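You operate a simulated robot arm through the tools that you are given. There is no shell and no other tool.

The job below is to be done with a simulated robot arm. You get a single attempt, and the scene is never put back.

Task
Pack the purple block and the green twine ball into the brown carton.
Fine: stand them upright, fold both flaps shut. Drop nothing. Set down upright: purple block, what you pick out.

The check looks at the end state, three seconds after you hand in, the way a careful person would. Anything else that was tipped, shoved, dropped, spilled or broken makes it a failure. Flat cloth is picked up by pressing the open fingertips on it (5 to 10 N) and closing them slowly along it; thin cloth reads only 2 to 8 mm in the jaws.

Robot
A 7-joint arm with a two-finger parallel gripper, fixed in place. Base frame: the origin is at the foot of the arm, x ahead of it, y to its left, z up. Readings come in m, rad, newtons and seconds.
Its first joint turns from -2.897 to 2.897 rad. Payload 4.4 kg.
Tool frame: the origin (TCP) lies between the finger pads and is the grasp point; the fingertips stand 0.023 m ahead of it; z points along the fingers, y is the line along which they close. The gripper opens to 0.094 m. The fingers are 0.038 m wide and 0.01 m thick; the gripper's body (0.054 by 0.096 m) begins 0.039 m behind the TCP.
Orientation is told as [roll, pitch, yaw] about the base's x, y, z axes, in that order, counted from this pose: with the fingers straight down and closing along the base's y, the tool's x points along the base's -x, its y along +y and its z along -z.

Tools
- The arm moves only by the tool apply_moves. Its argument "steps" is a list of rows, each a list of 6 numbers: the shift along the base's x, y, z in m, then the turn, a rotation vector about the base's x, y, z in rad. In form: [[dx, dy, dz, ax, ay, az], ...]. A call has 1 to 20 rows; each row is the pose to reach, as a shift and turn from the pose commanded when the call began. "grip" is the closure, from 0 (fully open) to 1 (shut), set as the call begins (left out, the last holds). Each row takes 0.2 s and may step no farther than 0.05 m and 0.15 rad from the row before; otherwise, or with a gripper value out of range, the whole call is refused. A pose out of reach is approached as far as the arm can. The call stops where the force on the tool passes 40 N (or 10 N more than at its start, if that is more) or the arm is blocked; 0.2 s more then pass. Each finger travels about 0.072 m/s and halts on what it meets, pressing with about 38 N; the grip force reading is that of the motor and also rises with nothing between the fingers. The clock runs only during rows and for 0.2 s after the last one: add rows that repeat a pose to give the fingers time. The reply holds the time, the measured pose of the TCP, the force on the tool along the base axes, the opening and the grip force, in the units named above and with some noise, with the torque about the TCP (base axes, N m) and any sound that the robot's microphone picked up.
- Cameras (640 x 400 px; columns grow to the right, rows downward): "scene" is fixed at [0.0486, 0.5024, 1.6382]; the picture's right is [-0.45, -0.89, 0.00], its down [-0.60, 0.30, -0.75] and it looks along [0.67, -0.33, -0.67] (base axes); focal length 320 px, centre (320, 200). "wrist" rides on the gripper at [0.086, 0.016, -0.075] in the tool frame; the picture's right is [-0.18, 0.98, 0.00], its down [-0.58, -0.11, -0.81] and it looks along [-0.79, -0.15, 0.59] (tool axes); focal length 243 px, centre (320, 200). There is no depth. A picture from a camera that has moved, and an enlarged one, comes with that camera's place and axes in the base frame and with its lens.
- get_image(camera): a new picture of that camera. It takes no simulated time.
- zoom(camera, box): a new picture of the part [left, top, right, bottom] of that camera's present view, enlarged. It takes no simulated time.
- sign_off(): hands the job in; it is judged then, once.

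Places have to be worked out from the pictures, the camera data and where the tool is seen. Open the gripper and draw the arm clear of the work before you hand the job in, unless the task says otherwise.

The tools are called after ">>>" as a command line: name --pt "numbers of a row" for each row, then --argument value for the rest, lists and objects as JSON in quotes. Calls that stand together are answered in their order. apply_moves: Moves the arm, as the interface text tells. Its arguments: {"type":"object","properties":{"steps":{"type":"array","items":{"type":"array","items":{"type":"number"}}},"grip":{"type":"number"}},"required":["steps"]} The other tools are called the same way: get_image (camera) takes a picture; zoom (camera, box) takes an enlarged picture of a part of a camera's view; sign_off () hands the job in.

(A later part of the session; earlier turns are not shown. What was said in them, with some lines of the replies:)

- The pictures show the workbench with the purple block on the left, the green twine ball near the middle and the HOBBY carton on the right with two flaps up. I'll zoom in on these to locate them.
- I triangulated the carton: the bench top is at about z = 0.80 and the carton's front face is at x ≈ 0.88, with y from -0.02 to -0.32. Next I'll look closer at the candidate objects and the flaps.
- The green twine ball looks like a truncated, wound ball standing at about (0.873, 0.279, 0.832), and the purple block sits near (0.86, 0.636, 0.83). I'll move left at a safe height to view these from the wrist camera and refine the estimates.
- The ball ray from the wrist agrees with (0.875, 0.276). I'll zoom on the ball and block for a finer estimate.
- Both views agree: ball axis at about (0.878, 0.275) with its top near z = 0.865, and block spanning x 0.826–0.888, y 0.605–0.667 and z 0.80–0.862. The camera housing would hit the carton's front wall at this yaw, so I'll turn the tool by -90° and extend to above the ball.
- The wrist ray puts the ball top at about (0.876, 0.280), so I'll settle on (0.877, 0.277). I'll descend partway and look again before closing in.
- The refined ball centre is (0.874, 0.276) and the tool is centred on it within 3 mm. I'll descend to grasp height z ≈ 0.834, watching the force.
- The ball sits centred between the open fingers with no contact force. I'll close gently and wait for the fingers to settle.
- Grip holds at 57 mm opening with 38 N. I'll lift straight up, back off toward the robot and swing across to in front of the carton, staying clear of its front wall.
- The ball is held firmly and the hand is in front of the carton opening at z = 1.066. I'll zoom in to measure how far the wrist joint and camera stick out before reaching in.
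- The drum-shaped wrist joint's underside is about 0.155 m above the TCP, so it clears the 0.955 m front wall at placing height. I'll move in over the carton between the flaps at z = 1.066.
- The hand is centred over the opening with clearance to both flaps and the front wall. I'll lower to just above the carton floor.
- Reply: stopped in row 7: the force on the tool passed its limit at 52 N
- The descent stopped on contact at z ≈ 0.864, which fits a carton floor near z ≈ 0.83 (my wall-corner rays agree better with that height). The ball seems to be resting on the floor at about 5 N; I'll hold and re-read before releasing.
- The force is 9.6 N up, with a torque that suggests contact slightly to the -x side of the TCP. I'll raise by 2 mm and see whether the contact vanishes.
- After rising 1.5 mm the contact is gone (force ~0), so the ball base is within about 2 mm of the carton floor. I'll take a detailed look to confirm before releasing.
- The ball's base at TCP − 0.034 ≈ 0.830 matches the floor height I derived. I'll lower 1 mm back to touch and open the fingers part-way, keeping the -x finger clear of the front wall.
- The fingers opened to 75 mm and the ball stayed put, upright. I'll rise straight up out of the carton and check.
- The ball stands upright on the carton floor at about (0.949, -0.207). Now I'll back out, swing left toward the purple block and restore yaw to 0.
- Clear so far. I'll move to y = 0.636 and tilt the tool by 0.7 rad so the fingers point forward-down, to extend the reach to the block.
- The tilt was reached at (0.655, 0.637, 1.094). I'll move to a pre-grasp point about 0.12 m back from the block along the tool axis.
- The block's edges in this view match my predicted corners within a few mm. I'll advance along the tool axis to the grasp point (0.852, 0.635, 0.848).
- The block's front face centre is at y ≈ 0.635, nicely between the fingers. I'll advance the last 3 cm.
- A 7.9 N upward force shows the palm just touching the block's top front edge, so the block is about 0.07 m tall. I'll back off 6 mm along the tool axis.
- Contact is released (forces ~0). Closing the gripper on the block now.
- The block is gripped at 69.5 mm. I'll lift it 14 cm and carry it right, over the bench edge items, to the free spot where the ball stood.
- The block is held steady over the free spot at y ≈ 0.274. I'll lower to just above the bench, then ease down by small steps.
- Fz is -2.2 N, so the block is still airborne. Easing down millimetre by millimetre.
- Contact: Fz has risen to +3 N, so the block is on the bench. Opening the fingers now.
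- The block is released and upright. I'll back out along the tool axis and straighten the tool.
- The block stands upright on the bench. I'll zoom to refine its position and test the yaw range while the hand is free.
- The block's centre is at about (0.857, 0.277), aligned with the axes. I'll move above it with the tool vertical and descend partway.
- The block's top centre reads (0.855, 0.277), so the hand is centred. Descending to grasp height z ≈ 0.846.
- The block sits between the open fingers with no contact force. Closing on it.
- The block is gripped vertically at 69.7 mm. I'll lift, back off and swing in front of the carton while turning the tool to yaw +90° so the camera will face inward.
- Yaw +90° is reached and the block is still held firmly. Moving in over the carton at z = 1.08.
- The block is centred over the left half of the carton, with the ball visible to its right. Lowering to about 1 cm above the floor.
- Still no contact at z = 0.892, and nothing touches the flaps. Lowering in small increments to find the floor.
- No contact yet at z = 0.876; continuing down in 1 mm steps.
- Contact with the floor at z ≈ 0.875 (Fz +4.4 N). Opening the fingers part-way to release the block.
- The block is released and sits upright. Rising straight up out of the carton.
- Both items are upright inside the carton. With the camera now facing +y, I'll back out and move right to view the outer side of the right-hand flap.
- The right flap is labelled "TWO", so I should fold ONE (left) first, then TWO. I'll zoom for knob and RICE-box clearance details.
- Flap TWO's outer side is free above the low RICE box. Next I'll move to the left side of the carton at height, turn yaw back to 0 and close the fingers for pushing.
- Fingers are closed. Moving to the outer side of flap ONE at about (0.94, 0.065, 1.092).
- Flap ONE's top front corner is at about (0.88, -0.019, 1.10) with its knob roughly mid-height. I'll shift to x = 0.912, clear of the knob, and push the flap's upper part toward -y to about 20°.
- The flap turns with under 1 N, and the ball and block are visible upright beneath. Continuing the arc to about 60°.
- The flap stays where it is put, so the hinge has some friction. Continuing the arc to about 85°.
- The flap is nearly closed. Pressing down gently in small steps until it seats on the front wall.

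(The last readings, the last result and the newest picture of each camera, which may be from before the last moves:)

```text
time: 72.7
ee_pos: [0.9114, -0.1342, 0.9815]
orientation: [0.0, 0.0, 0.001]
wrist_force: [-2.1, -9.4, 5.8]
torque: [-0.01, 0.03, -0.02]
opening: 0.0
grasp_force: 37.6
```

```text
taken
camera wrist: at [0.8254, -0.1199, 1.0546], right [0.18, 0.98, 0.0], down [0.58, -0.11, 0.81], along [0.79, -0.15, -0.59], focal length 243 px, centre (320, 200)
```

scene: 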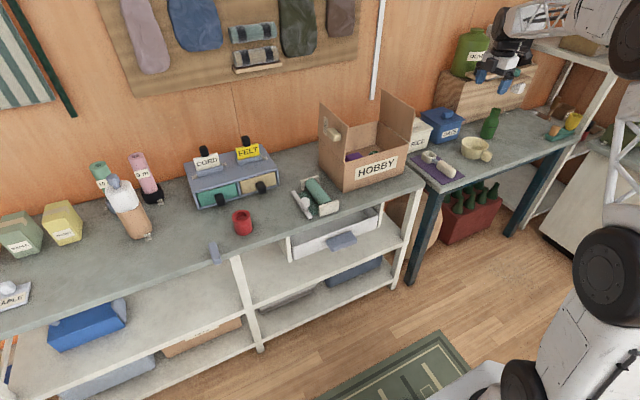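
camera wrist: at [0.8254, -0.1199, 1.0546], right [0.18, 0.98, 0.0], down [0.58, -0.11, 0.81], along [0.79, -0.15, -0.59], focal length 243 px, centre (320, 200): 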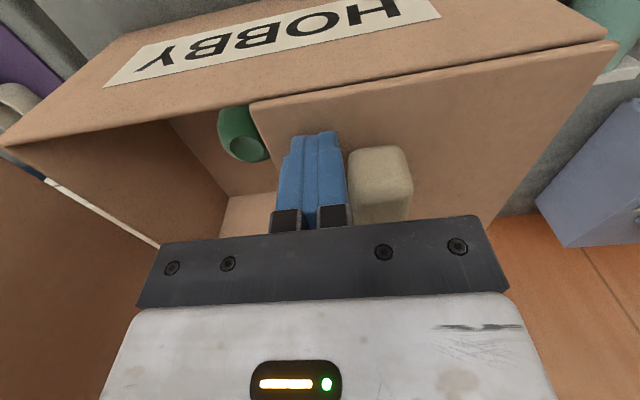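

The flap appears seated, but Fy of -9 N suggests the knob leans against the finger's side. I'll slide 5 mm toward -y to relieve that and recheck.

>>> apply_moves --pt "0 -0.003 0 0 0 0" --pt "0 -0.006 0 0 0 0" --pt "0 -0.006 0 0 0 0"

>>> zoom --camera "wrist" --box '[0, 0, 640, 260]'

>>> zoom --camera "scene" --box '[310, 90, 430, 200]'

```text
time: 73.5
ee_pos: [0.9117, -0.141, 0.9812]
orientation: [-0.002, -0.001, 0.001]
wrist_force: [1.2, 2.6, 3.1]
torque: [0.03, -0.06, 0.05]
opening: 0.0
grasp_force: 38.2
```

```text
1.00 times, centred on (320, 130) of wrist (not enlarged: the box is as wide or as high as the picture)
camera zoom: at [0.8256, -0.1255, 1.0546], right [0.18, 0.98, 0.0], down [0.58, -0.11, 0.81], along [0.79, -0.15, -0.59], focal length 243 px, centre (320, 270)
```

zoom: 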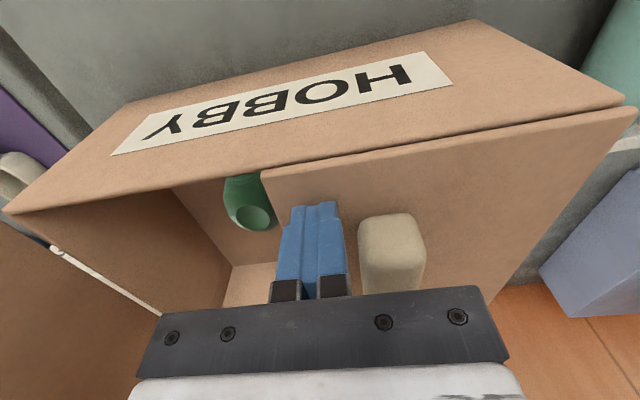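

```text
3.64 times, centred on (370, 145) of scene
camera zoom: at [0.0486, 0.5024, 1.6382], right [-0.45, -0.89, 0.0], down [-0.6, 0.3, -0.75], along [0.67, -0.33, -0.67], focal length 1165 px, centre (138, 400)
```

zoom: 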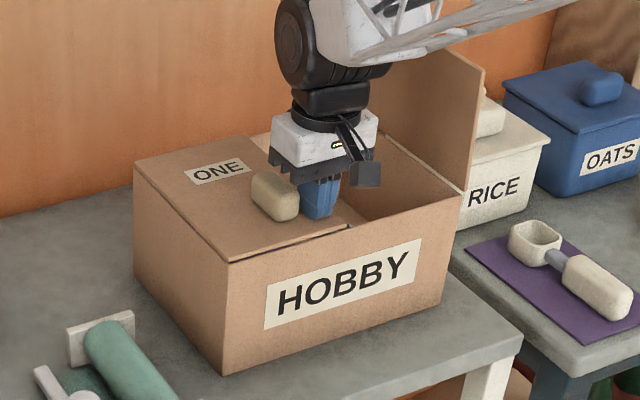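

Flap ONE lies closed on the carton. I'll lift off slowly and check that it stays down.

>>> apply_moves --pt "0 0 0.01 0 0 0" --pt "0 0 0.03 0 0 0" --pt "0 0 0.07 0 0 0" --pt "0 0 0.115 0 0 0" --pt "0 0 0.16 0 0 0" --pt "0 0 0.195 0 0 0" --pt "0 0 0.195 0 0 0"

>>> get_image --camera "wrist"

>>> zoom --camera "scene" --box '[310, 90, 430, 200]'

```text
time: 75.1
ee_pos: [0.9133, -0.1418, 1.1765]
orientation: [-0.001, -0.002, 0.0]
wrist_force: [-0.1, -0.5, 0.1]
torque: [0.01, 0.0, -0.03]
opening: 0.0002
grasp_force: 38.1
```

```text
taken
camera wrist: at [0.827, -0.126, 1.2507], right [0.18, 0.98, 0.0], down [0.58, -0.11, 0.81], along [0.79, -0.15, -0.59], focal length 243 px, centre (320, 200)
```

wrist: 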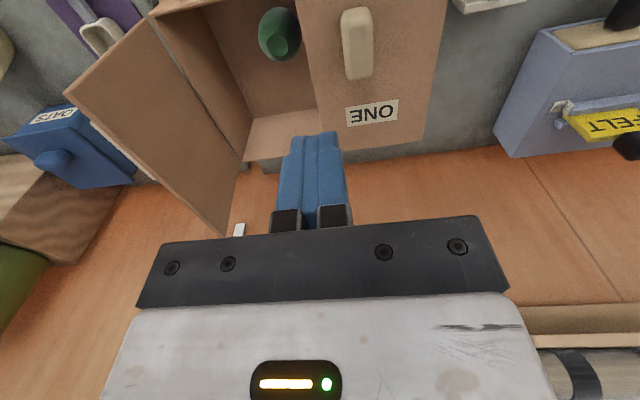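

```text
3.64 times, centred on (370, 145) of scene
camera zoom: at [0.0486, 0.5024, 1.6382], right [-0.45, -0.89, 0.0], down [-0.6, 0.3, -0.75], along [0.67, -0.33, -0.67], focal length 1165 px, centre (138, 400)
```

zoom: 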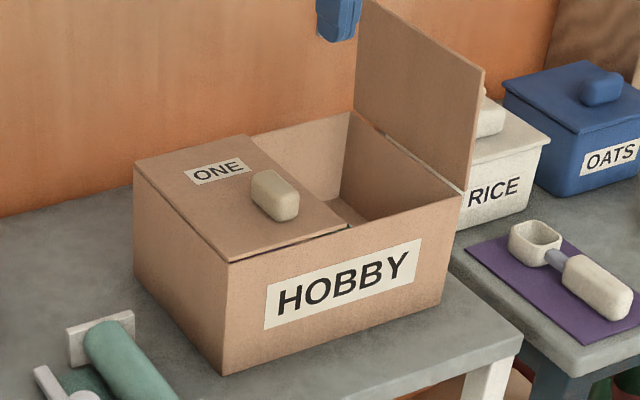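

Flap ONE stays down, and its knob lies at about x 0.906–0.967, r ≈ 0.08–0.11 from the hinge, which I'll avoid on flap TWO. Crossing above flap TWO to its outer side at z ≈ 1.18, then looking.

>>> apply_moves --pt "0 -0.045 0.01 0 0 0" --pt "-0.005 -0.09 0.01 0 0 0" --pt "-0.01 -0.135 0.01 0 0 0" --pt "-0.01 -0.18 0.01 0 0 0" --pt "-0.01 -0.222 0.01 0 0 0" --pt "-0.01 -0.222 0.01 0 0 0"

>>> get_image --camera "wrist"

>>> zoom --camera "scene" --box '[310, 50, 470, 200]'

```text
time: 76.5
ee_pos: [0.903, -0.3644, 1.1853]
orientation: [-0.002, -0.001, 0.0]
wrist_force: [0.1, 0.7, 0.0]
torque: [-0.04, 0.02, -0.02]
opening: 0.0
grasp_force: 38.0
```

```text
taken
camera wrist: at [0.8171, -0.3485, 1.2586], right [0.18, 0.98, 0.0], down [0.58, -0.11, 0.81], along [0.79, -0.15, -0.59], focal length 243 px, centre (320, 200)
```

wrist: 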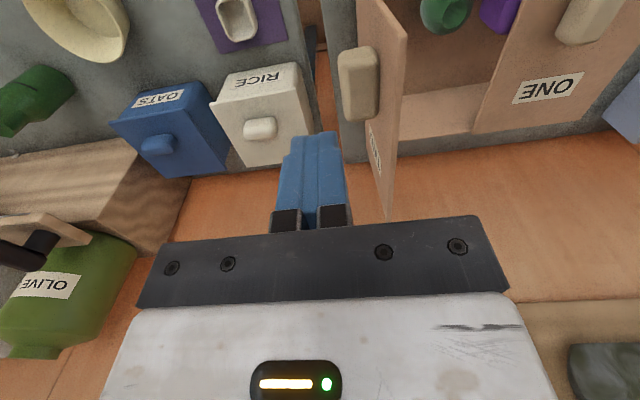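

```text
2.67 times, centred on (390, 125) of scene
camera zoom: at [0.0486, 0.5024, 1.6382], right [-0.45, -0.89, 0.0], down [-0.6, 0.3, -0.75], along [0.67, -0.33, -0.67], focal length 854 px, centre (133, 400)
```

zoom: 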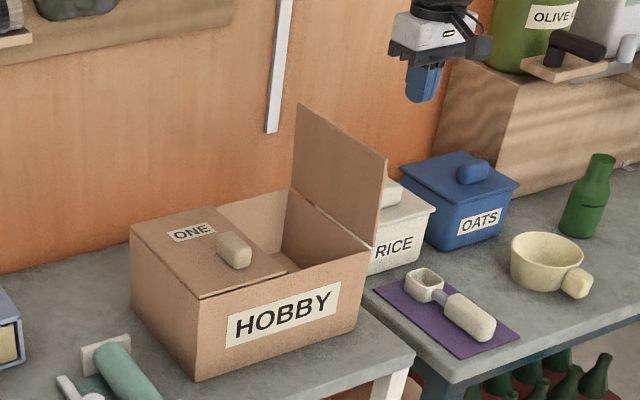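

Flap TWO's knob mirrors ONE's, so I'll keep the fingertip above it (z ≈ 1.075). Descending on the outer side and pushing the flap's top toward +y to about 20°.

>>> apply_moves --pt "0 0 -0.045 0 0 0" --pt "0 0 -0.087 0 0 0" --pt "0 0.02 -0.087 0 0 0" --pt "0 0.0384 -0.087 0 0 0" --pt "0 0.049 -0.087 0 0 0" --pt "0 0.0592 -0.087 0 0 0" --pt "0 0.07 -0.088 0 0 0" --pt "0 0.0805 -0.09 0 0 0" --pt "0 0.0805 -0.09 0 0 0"

>>> get_image --camera "wrist"

>>> zoom --camera "scene" --box '[310, 50, 470, 200]'

```text
time: 78.5
ee_pos: [0.9018, -0.2824, 1.0957]
orientation: [-0.002, 0.001, 0.001]
wrist_force: [0.2, -0.7, -0.5]
torque: [0.0, 0.06, 0.01]
opening: 0.0
grasp_force: 37.7
```

```text
taken
camera wrist: at [0.8157, -0.2674, 1.1695], right [0.18, 0.98, 0.0], down [0.58, -0.11, 0.81], along [0.79, -0.15, -0.59], focal length 243 px, centre (320, 200)
```

wrist: 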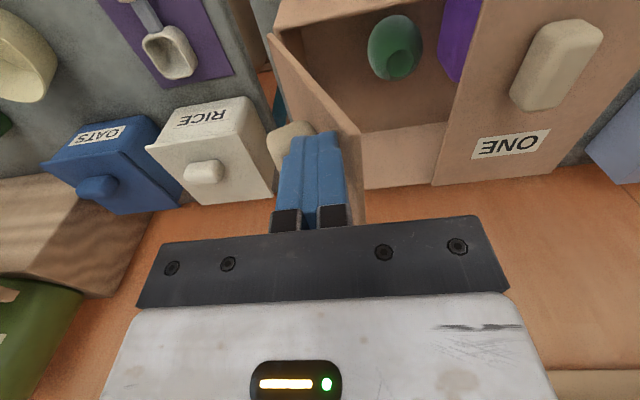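

```text
2.67 times, centred on (390, 125) of scene
camera zoom: at [0.0486, 0.5024, 1.6382], right [-0.45, -0.89, 0.0], down [-0.6, 0.3, -0.75], along [0.67, -0.33, -0.67], focal length 854 px, centre (133, 400)
```

zoom: 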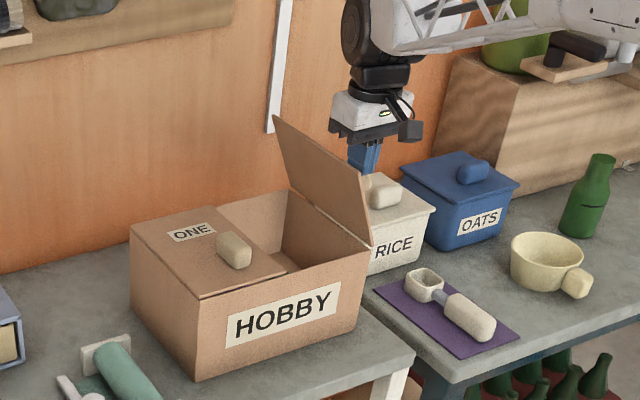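

Flap TWO is tilting inward smoothly. Continuing the arc to about 60°.

>>> apply_moves --pt "0 0.0105 -0.003 0 0 0" --pt "0 0.0209 -0.0062 0 0 0" --pt "0 0.031 -0.011 0 0 0" --pt "0 0.0408 -0.0165 0 0 0" --pt "0 0.05 -0.023 0 0 0" --pt "0 0.059 -0.0305 0 0 0" --pt "0 0.0665 -0.039 0 0 0" --pt "0 0.0739 -0.0483 0 0 0" --pt "0 0.0739 -0.0483 0 0 0"

>>> get_image --camera "wrist"

>>> zoom --camera "scene" --box '[310, 50, 470, 200]'

```text
time: 80.5
ee_pos: [0.9017, -0.2081, 1.0478]
orientation: [-0.001, -0.001, 0.001]
wrist_force: [-0.9, -0.5, -0.2]
torque: [0.0, 0.0, -0.01]
opening: 0.0
grasp_force: 38.0
```

```text
taken
camera wrist: at [0.8154, -0.1931, 1.1212], right [0.18, 0.98, 0.0], down [0.58, -0.11, 0.81], along [0.79, -0.15, -0.59], focal length 243 px, centre (320, 200)
```

wrist: 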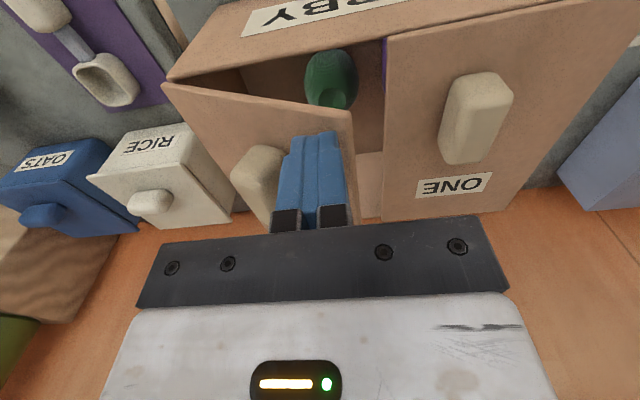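

```text
2.67 times, centred on (390, 125) of scene
camera zoom: at [0.0486, 0.5024, 1.6382], right [-0.45, -0.89, 0.0], down [-0.6, 0.3, -0.75], along [0.67, -0.33, -0.67], focal length 854 px, centre (133, 400)
```

zoom: 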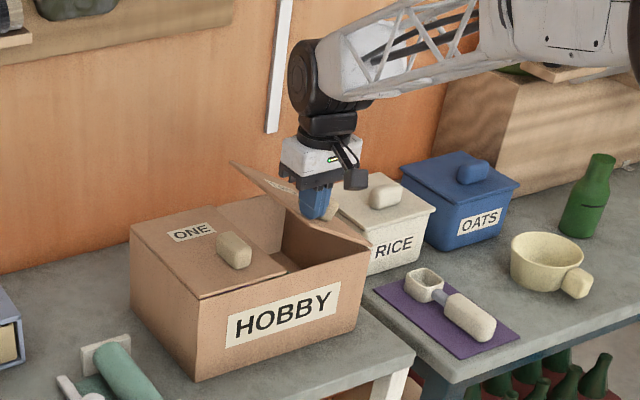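

Good progress, and the ball stands untouched below. Continuing to about 85°.

>>> apply_moves --pt "0 0.007 -0.0102 0 0 0" --pt "0 0.0125 -0.0208 0 0 0" --pt "0 0.017 -0.0319 0 0 0" --pt "0 0.02 -0.0434 0 0 0" --pt "0 0.022 -0.0551 0 0 0" --pt "0 0.022 -0.0551 0 0 0"

>>> get_image --camera "wrist"

>>> zoom --camera "scene" --box '[310, 50, 470, 200]'

```text
time: 81.9
ee_pos: [0.9018, -0.1858, 0.9925]
orientation: [-0.002, 0.0, 0.001]
wrist_force: [-0.2, 0.0, -0.5]
torque: [0.01, 0.01, 0.0]
opening: 0.0
grasp_force: 38.0
```

```text
taken
camera wrist: at [0.8157, -0.1709, 1.0653], right [0.18, 0.98, 0.0], down [0.58, -0.11, 0.81], along [0.79, -0.15, -0.59], focal length 243 px, centre (320, 200)
```

wrist: 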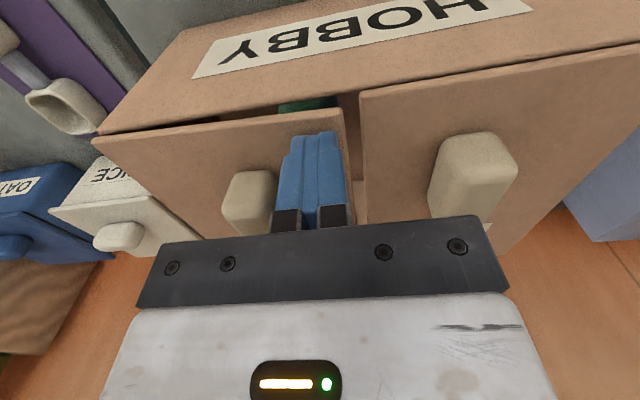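

```text
2.67 times, centred on (390, 125) of scene
camera zoom: at [0.0486, 0.5024, 1.6382], right [-0.45, -0.89, 0.0], down [-0.6, 0.3, -0.75], along [0.67, -0.33, -0.67], focal length 854 px, centre (133, 400)
```

zoom: 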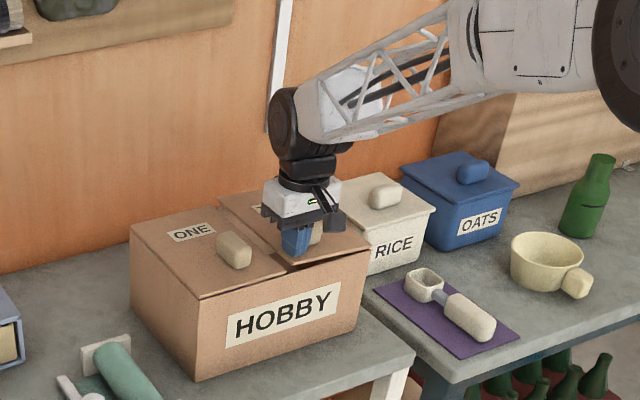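

Flap TWO is almost down. Pressing down gently in small steps to seat it.

>>> apply_moves --pt "0 0.002 -0.004 0 0 0" --pt "0 0.003 -0.008 0 0 0" --pt "0 0.003 -0.0115 0 0 0" --pt "0 0.003 -0.0115 0 0 0"

>>> get_image --camera "wrist"

>>> zoom --camera "scene" --box '[320, 100, 420, 190]'

```text
time: 82.9
ee_pos: [0.9025, -0.1834, 0.981]
orientation: [-0.001, -0.001, 0.001]
wrist_force: [-1.8, 2.1, 8.1]
torque: [0.0, 0.1, -0.03]
opening: 0.0
grasp_force: 38.4
```

```text
taken
camera wrist: at [0.816, -0.1681, 1.0542], right [0.18, 0.98, 0.0], down [0.58, -0.11, 0.81], along [0.79, -0.15, -0.59], focal length 243 px, centre (320, 200)
```

wrist: 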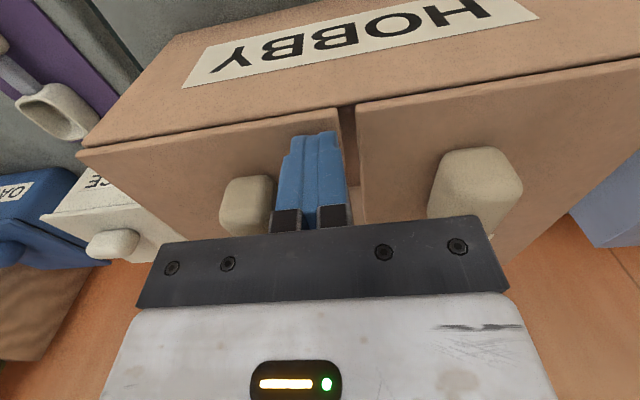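

```text
4.44 times, centred on (370, 145) of scene
camera zoom: at [0.0486, 0.5024, 1.6382], right [-0.45, -0.89, 0.0], down [-0.6, 0.3, -0.75], along [0.67, -0.33, -0.67], focal length 1424 px, centre (98, 444)
```

zoom: 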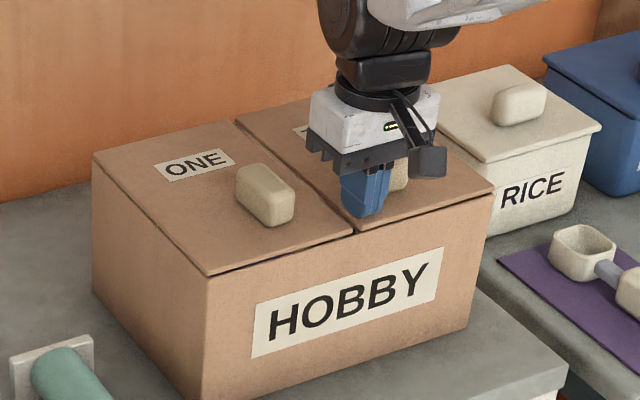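

Both flaps look shut; Fz of 8 N shows flap TWO is seated. I'll lift off, then press once more on flap ONE near its free edge to make sure it's fully down.

>>> apply_moves --pt "0 0 0.01 0 0 0" --pt "0 0 0.03 0 0 0" --pt "0 0.02 0.045 0 0 0" --pt "0 0.04 0.035 0 0 0" --pt "0 0.04 0.015 0 0 0" --pt "0 0.04 0.005 0 0 0" --pt "0 0.04 0.001 0 0 0" --pt "0 0.04 0.001 0 0 0"

>>> get_image --camera "wrist"

>>> zoom --camera "scene" --box '[320, 100, 420, 190]'

```text
time: 84.7
ee_pos: [0.9028, -0.1443, 0.9816]
orientation: [-0.002, 0.001, 0.0]
wrist_force: [0.6, -0.3, -1.6]
torque: [-0.03, -0.01, 0.01]
opening: 0.0
grasp_force: 37.8
```

```text
taken
camera wrist: at [0.8167, -0.1287, 1.0554], right [0.18, 0.98, 0.0], down [0.58, -0.11, 0.81], along [0.79, -0.15, -0.59], focal length 243 px, centre (320, 200)
```

wrist: 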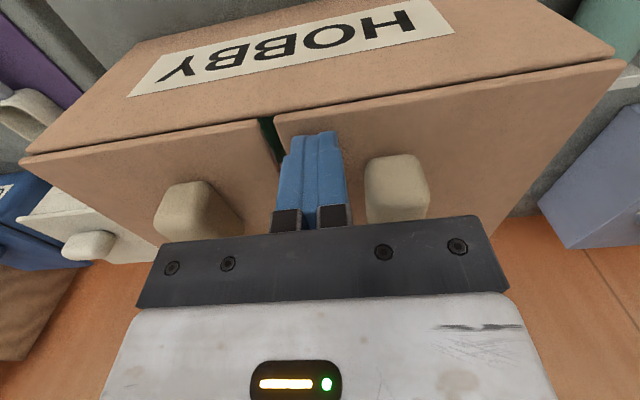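

```text
4.44 times, centred on (370, 145) of scene
camera zoom: at [0.0486, 0.5024, 1.6382], right [-0.45, -0.89, 0.0], down [-0.6, 0.3, -0.75], along [0.67, -0.33, -0.67], focal length 1424 px, centre (98, 444)
```

zoom: 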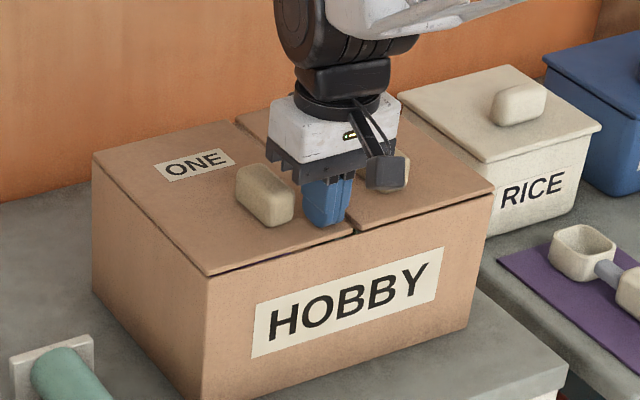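

No contact yet at this height (force about 0). I'll press down 1 mm at a time until flap ONE gives a firm reaction.

>>> apply_moves --pt "0 0 -0.001 0 0 0" --pt "0 0 -0.002 0 0 0" --pt "0 0 -0.002 0 0 0"

```text
time: 85.5
ee_pos: [0.9034, -0.1442, 0.9802]
orientation: [0.0, -0.001, 0.0]
wrist_force: [4.2, -0.2, 8.9]
torque: [0.02, -0.02, 0.01]
opening: 0.0
grasp_force: 38.3
```

Flap ONE gives a firm 9 N reaction at the same height as flap TWO, so both are seated. Lifting off slowly and drawing the arm back clear of the work.

>>> apply_moves --pt "0 0 0.005 0 0 0" --pt "0 0 0.02 0 0 0" --pt "0 0 0.05 0 0 0" --pt "0 0 0.09 0 0 0" --pt "0 0 0.135 0 0 0" --pt "0 0 0.18 0 0 0" --pt "-0.045 0 0.19 0 0 0" --pt "-0.09 0 0.19 0 0 0" --pt "-0.135 0 0.19 0 0 0" --pt "-0.18 0 0.19 0 0 0" --pt "-0.225 0 0.19 0 0 0" --pt "-0.27 0 0.19 0 0 0" --pt "-0.27 0 0.19 0 0 0"

>>> get_image --camera "wrist"

>>> get_image --camera "scene"

>>> zoom --camera "scene" --box '[320, 100, 420, 190]'

```text
time: 88.3
ee_pos: [0.6325, -0.1434, 1.1694]
orientation: [-0.002, -0.002, -0.001]
wrist_force: [-0.3, -0.8, -0.6]
torque: [-0.01, 0.01, 0.02]
opening: 0.0002
grasp_force: 38.1
```

```text
taken
camera wrist: at [0.5457, -0.1279, 1.2435], right [0.18, 0.98, 0.0], down [0.58, -0.11, 0.81], along [0.79, -0.15, -0.59], focal length 243 px, centre (320, 200)
```

wrist: 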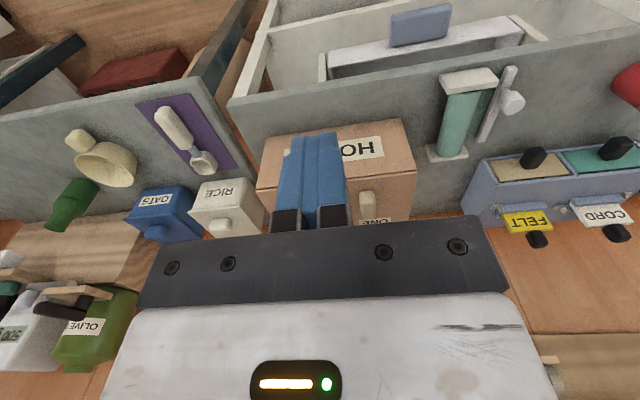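

```text
taken
```

scene: 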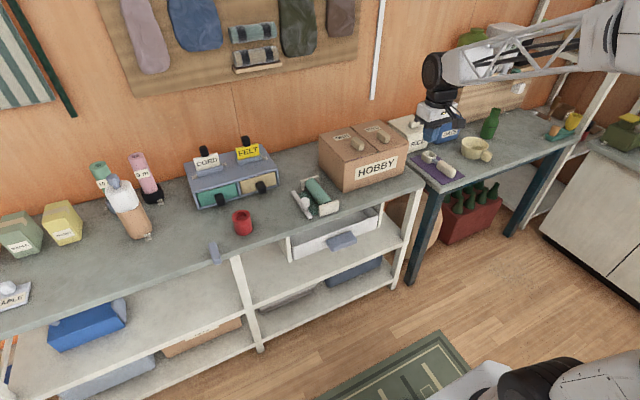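

```text
4.44 times, centred on (370, 145) of scene
camera zoom: at [0.0486, 0.5024, 1.6382], right [-0.45, -0.89, 0.0], down [-0.6, 0.3, -0.75], along [0.67, -0.33, -0.67], focal length 1424 px, centre (98, 444)
```

zoom: 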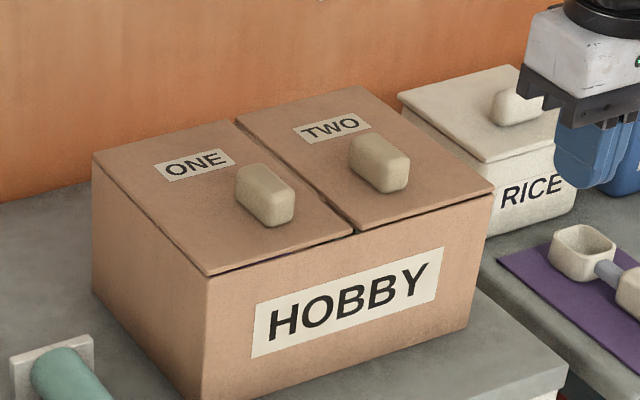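

Both flaps lie shut, the carton hasn't moved, and the other objects match the first picture. Opening the gripper and moving a bit further back and up.

>>> apply_moves --pt "-0.02 0 0.02 0 0 0" --pt "-0.05 0 0.04 0 0 0" --pt "-0.08 0 0.05 0 0 0" --pt "-0.08 0 0.05 0 0 0" --pt "-0.08 0 0.05 0 0 0" --grip 0

>>> get_image --camera "wrist"

>>> get_image --camera "scene"

>>> zoom --camera "scene" --box '[80, 140, 340, 290]'

```text
time: 89.5
ee_pos: [0.5508, -0.1435, 1.2173]
orientation: [-0.002, 0.0, 0.0]
wrist_force: [1.0, -0.4, -0.2]
torque: [-0.01, -0.01, -0.03]
opening: 0.0941
grasp_force: 0.1
```

```text
taken
camera wrist: at [0.4648, -0.1287, 1.2922], right [0.18, 0.98, 0.0], down [0.58, -0.11, 0.81], along [0.79, -0.15, -0.59], focal length 243 px, centre (320, 200)
```

wrist: 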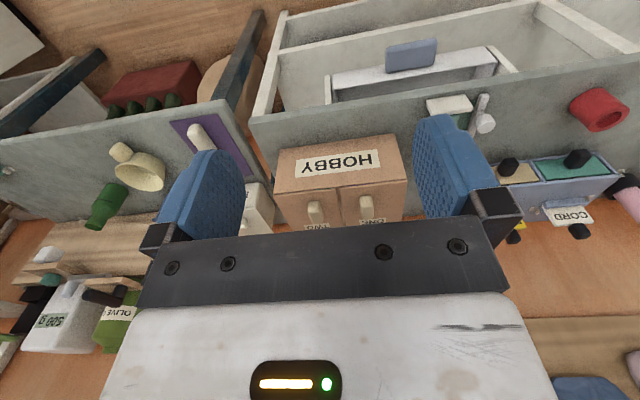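

```text
taken
```

scene: 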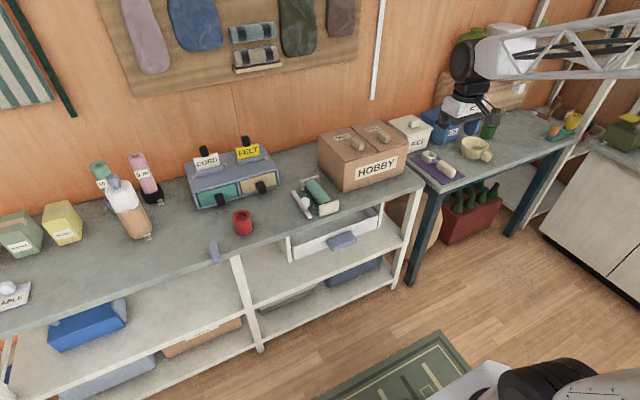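

```text
2.46 times, centred on (210, 215) of scene
camera zoom: at [0.0486, 0.5024, 1.6382], right [-0.45, -0.89, 0.0], down [-0.6, 0.3, -0.75], along [0.67, -0.33, -0.67], focal length 788 px, centre (591, 163)
```

zoom: 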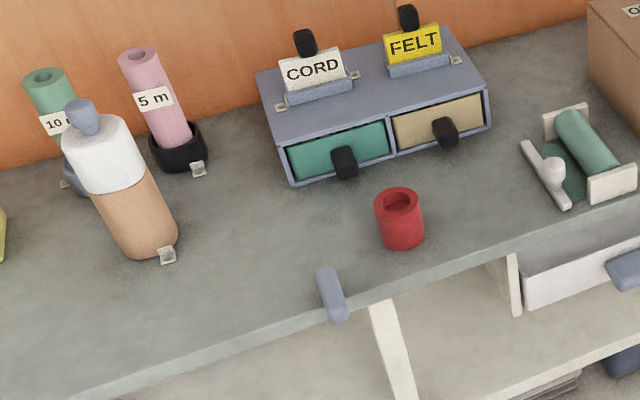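

The final pictures show both carton flaps shut with the two items inside. Every other object is where it started, the gripper is open, and the arm is clear, so I'm handing the job in.

>>> sign_off

```text
The job is handed in.
```

The purple block and the green twine ball are standing upright inside the brown carton, with both flaps folded shut. I folded ONE first, then TWO, as labelled. I've handed the job in but haven't seen the check's verdict.

- **Ball contact:** the carton floor sits about 3 cm above the bench, higher than I had estimated. The ball touched down harder than planned, and the arm stopped at 52 N. I eased off before releasing it, and it still stood upright each time I could see it before the flap closed.
- **Block handling:** the block was out of straight-down reach. I picked it up with the tool tilted, set it upright on the bench where the ball had been, then re-gripped it vertically to pack it.

Nothing was dropped. In the last pictures the carton and the other objects are where they started. The gripper is open and the arm is clear of the bench.
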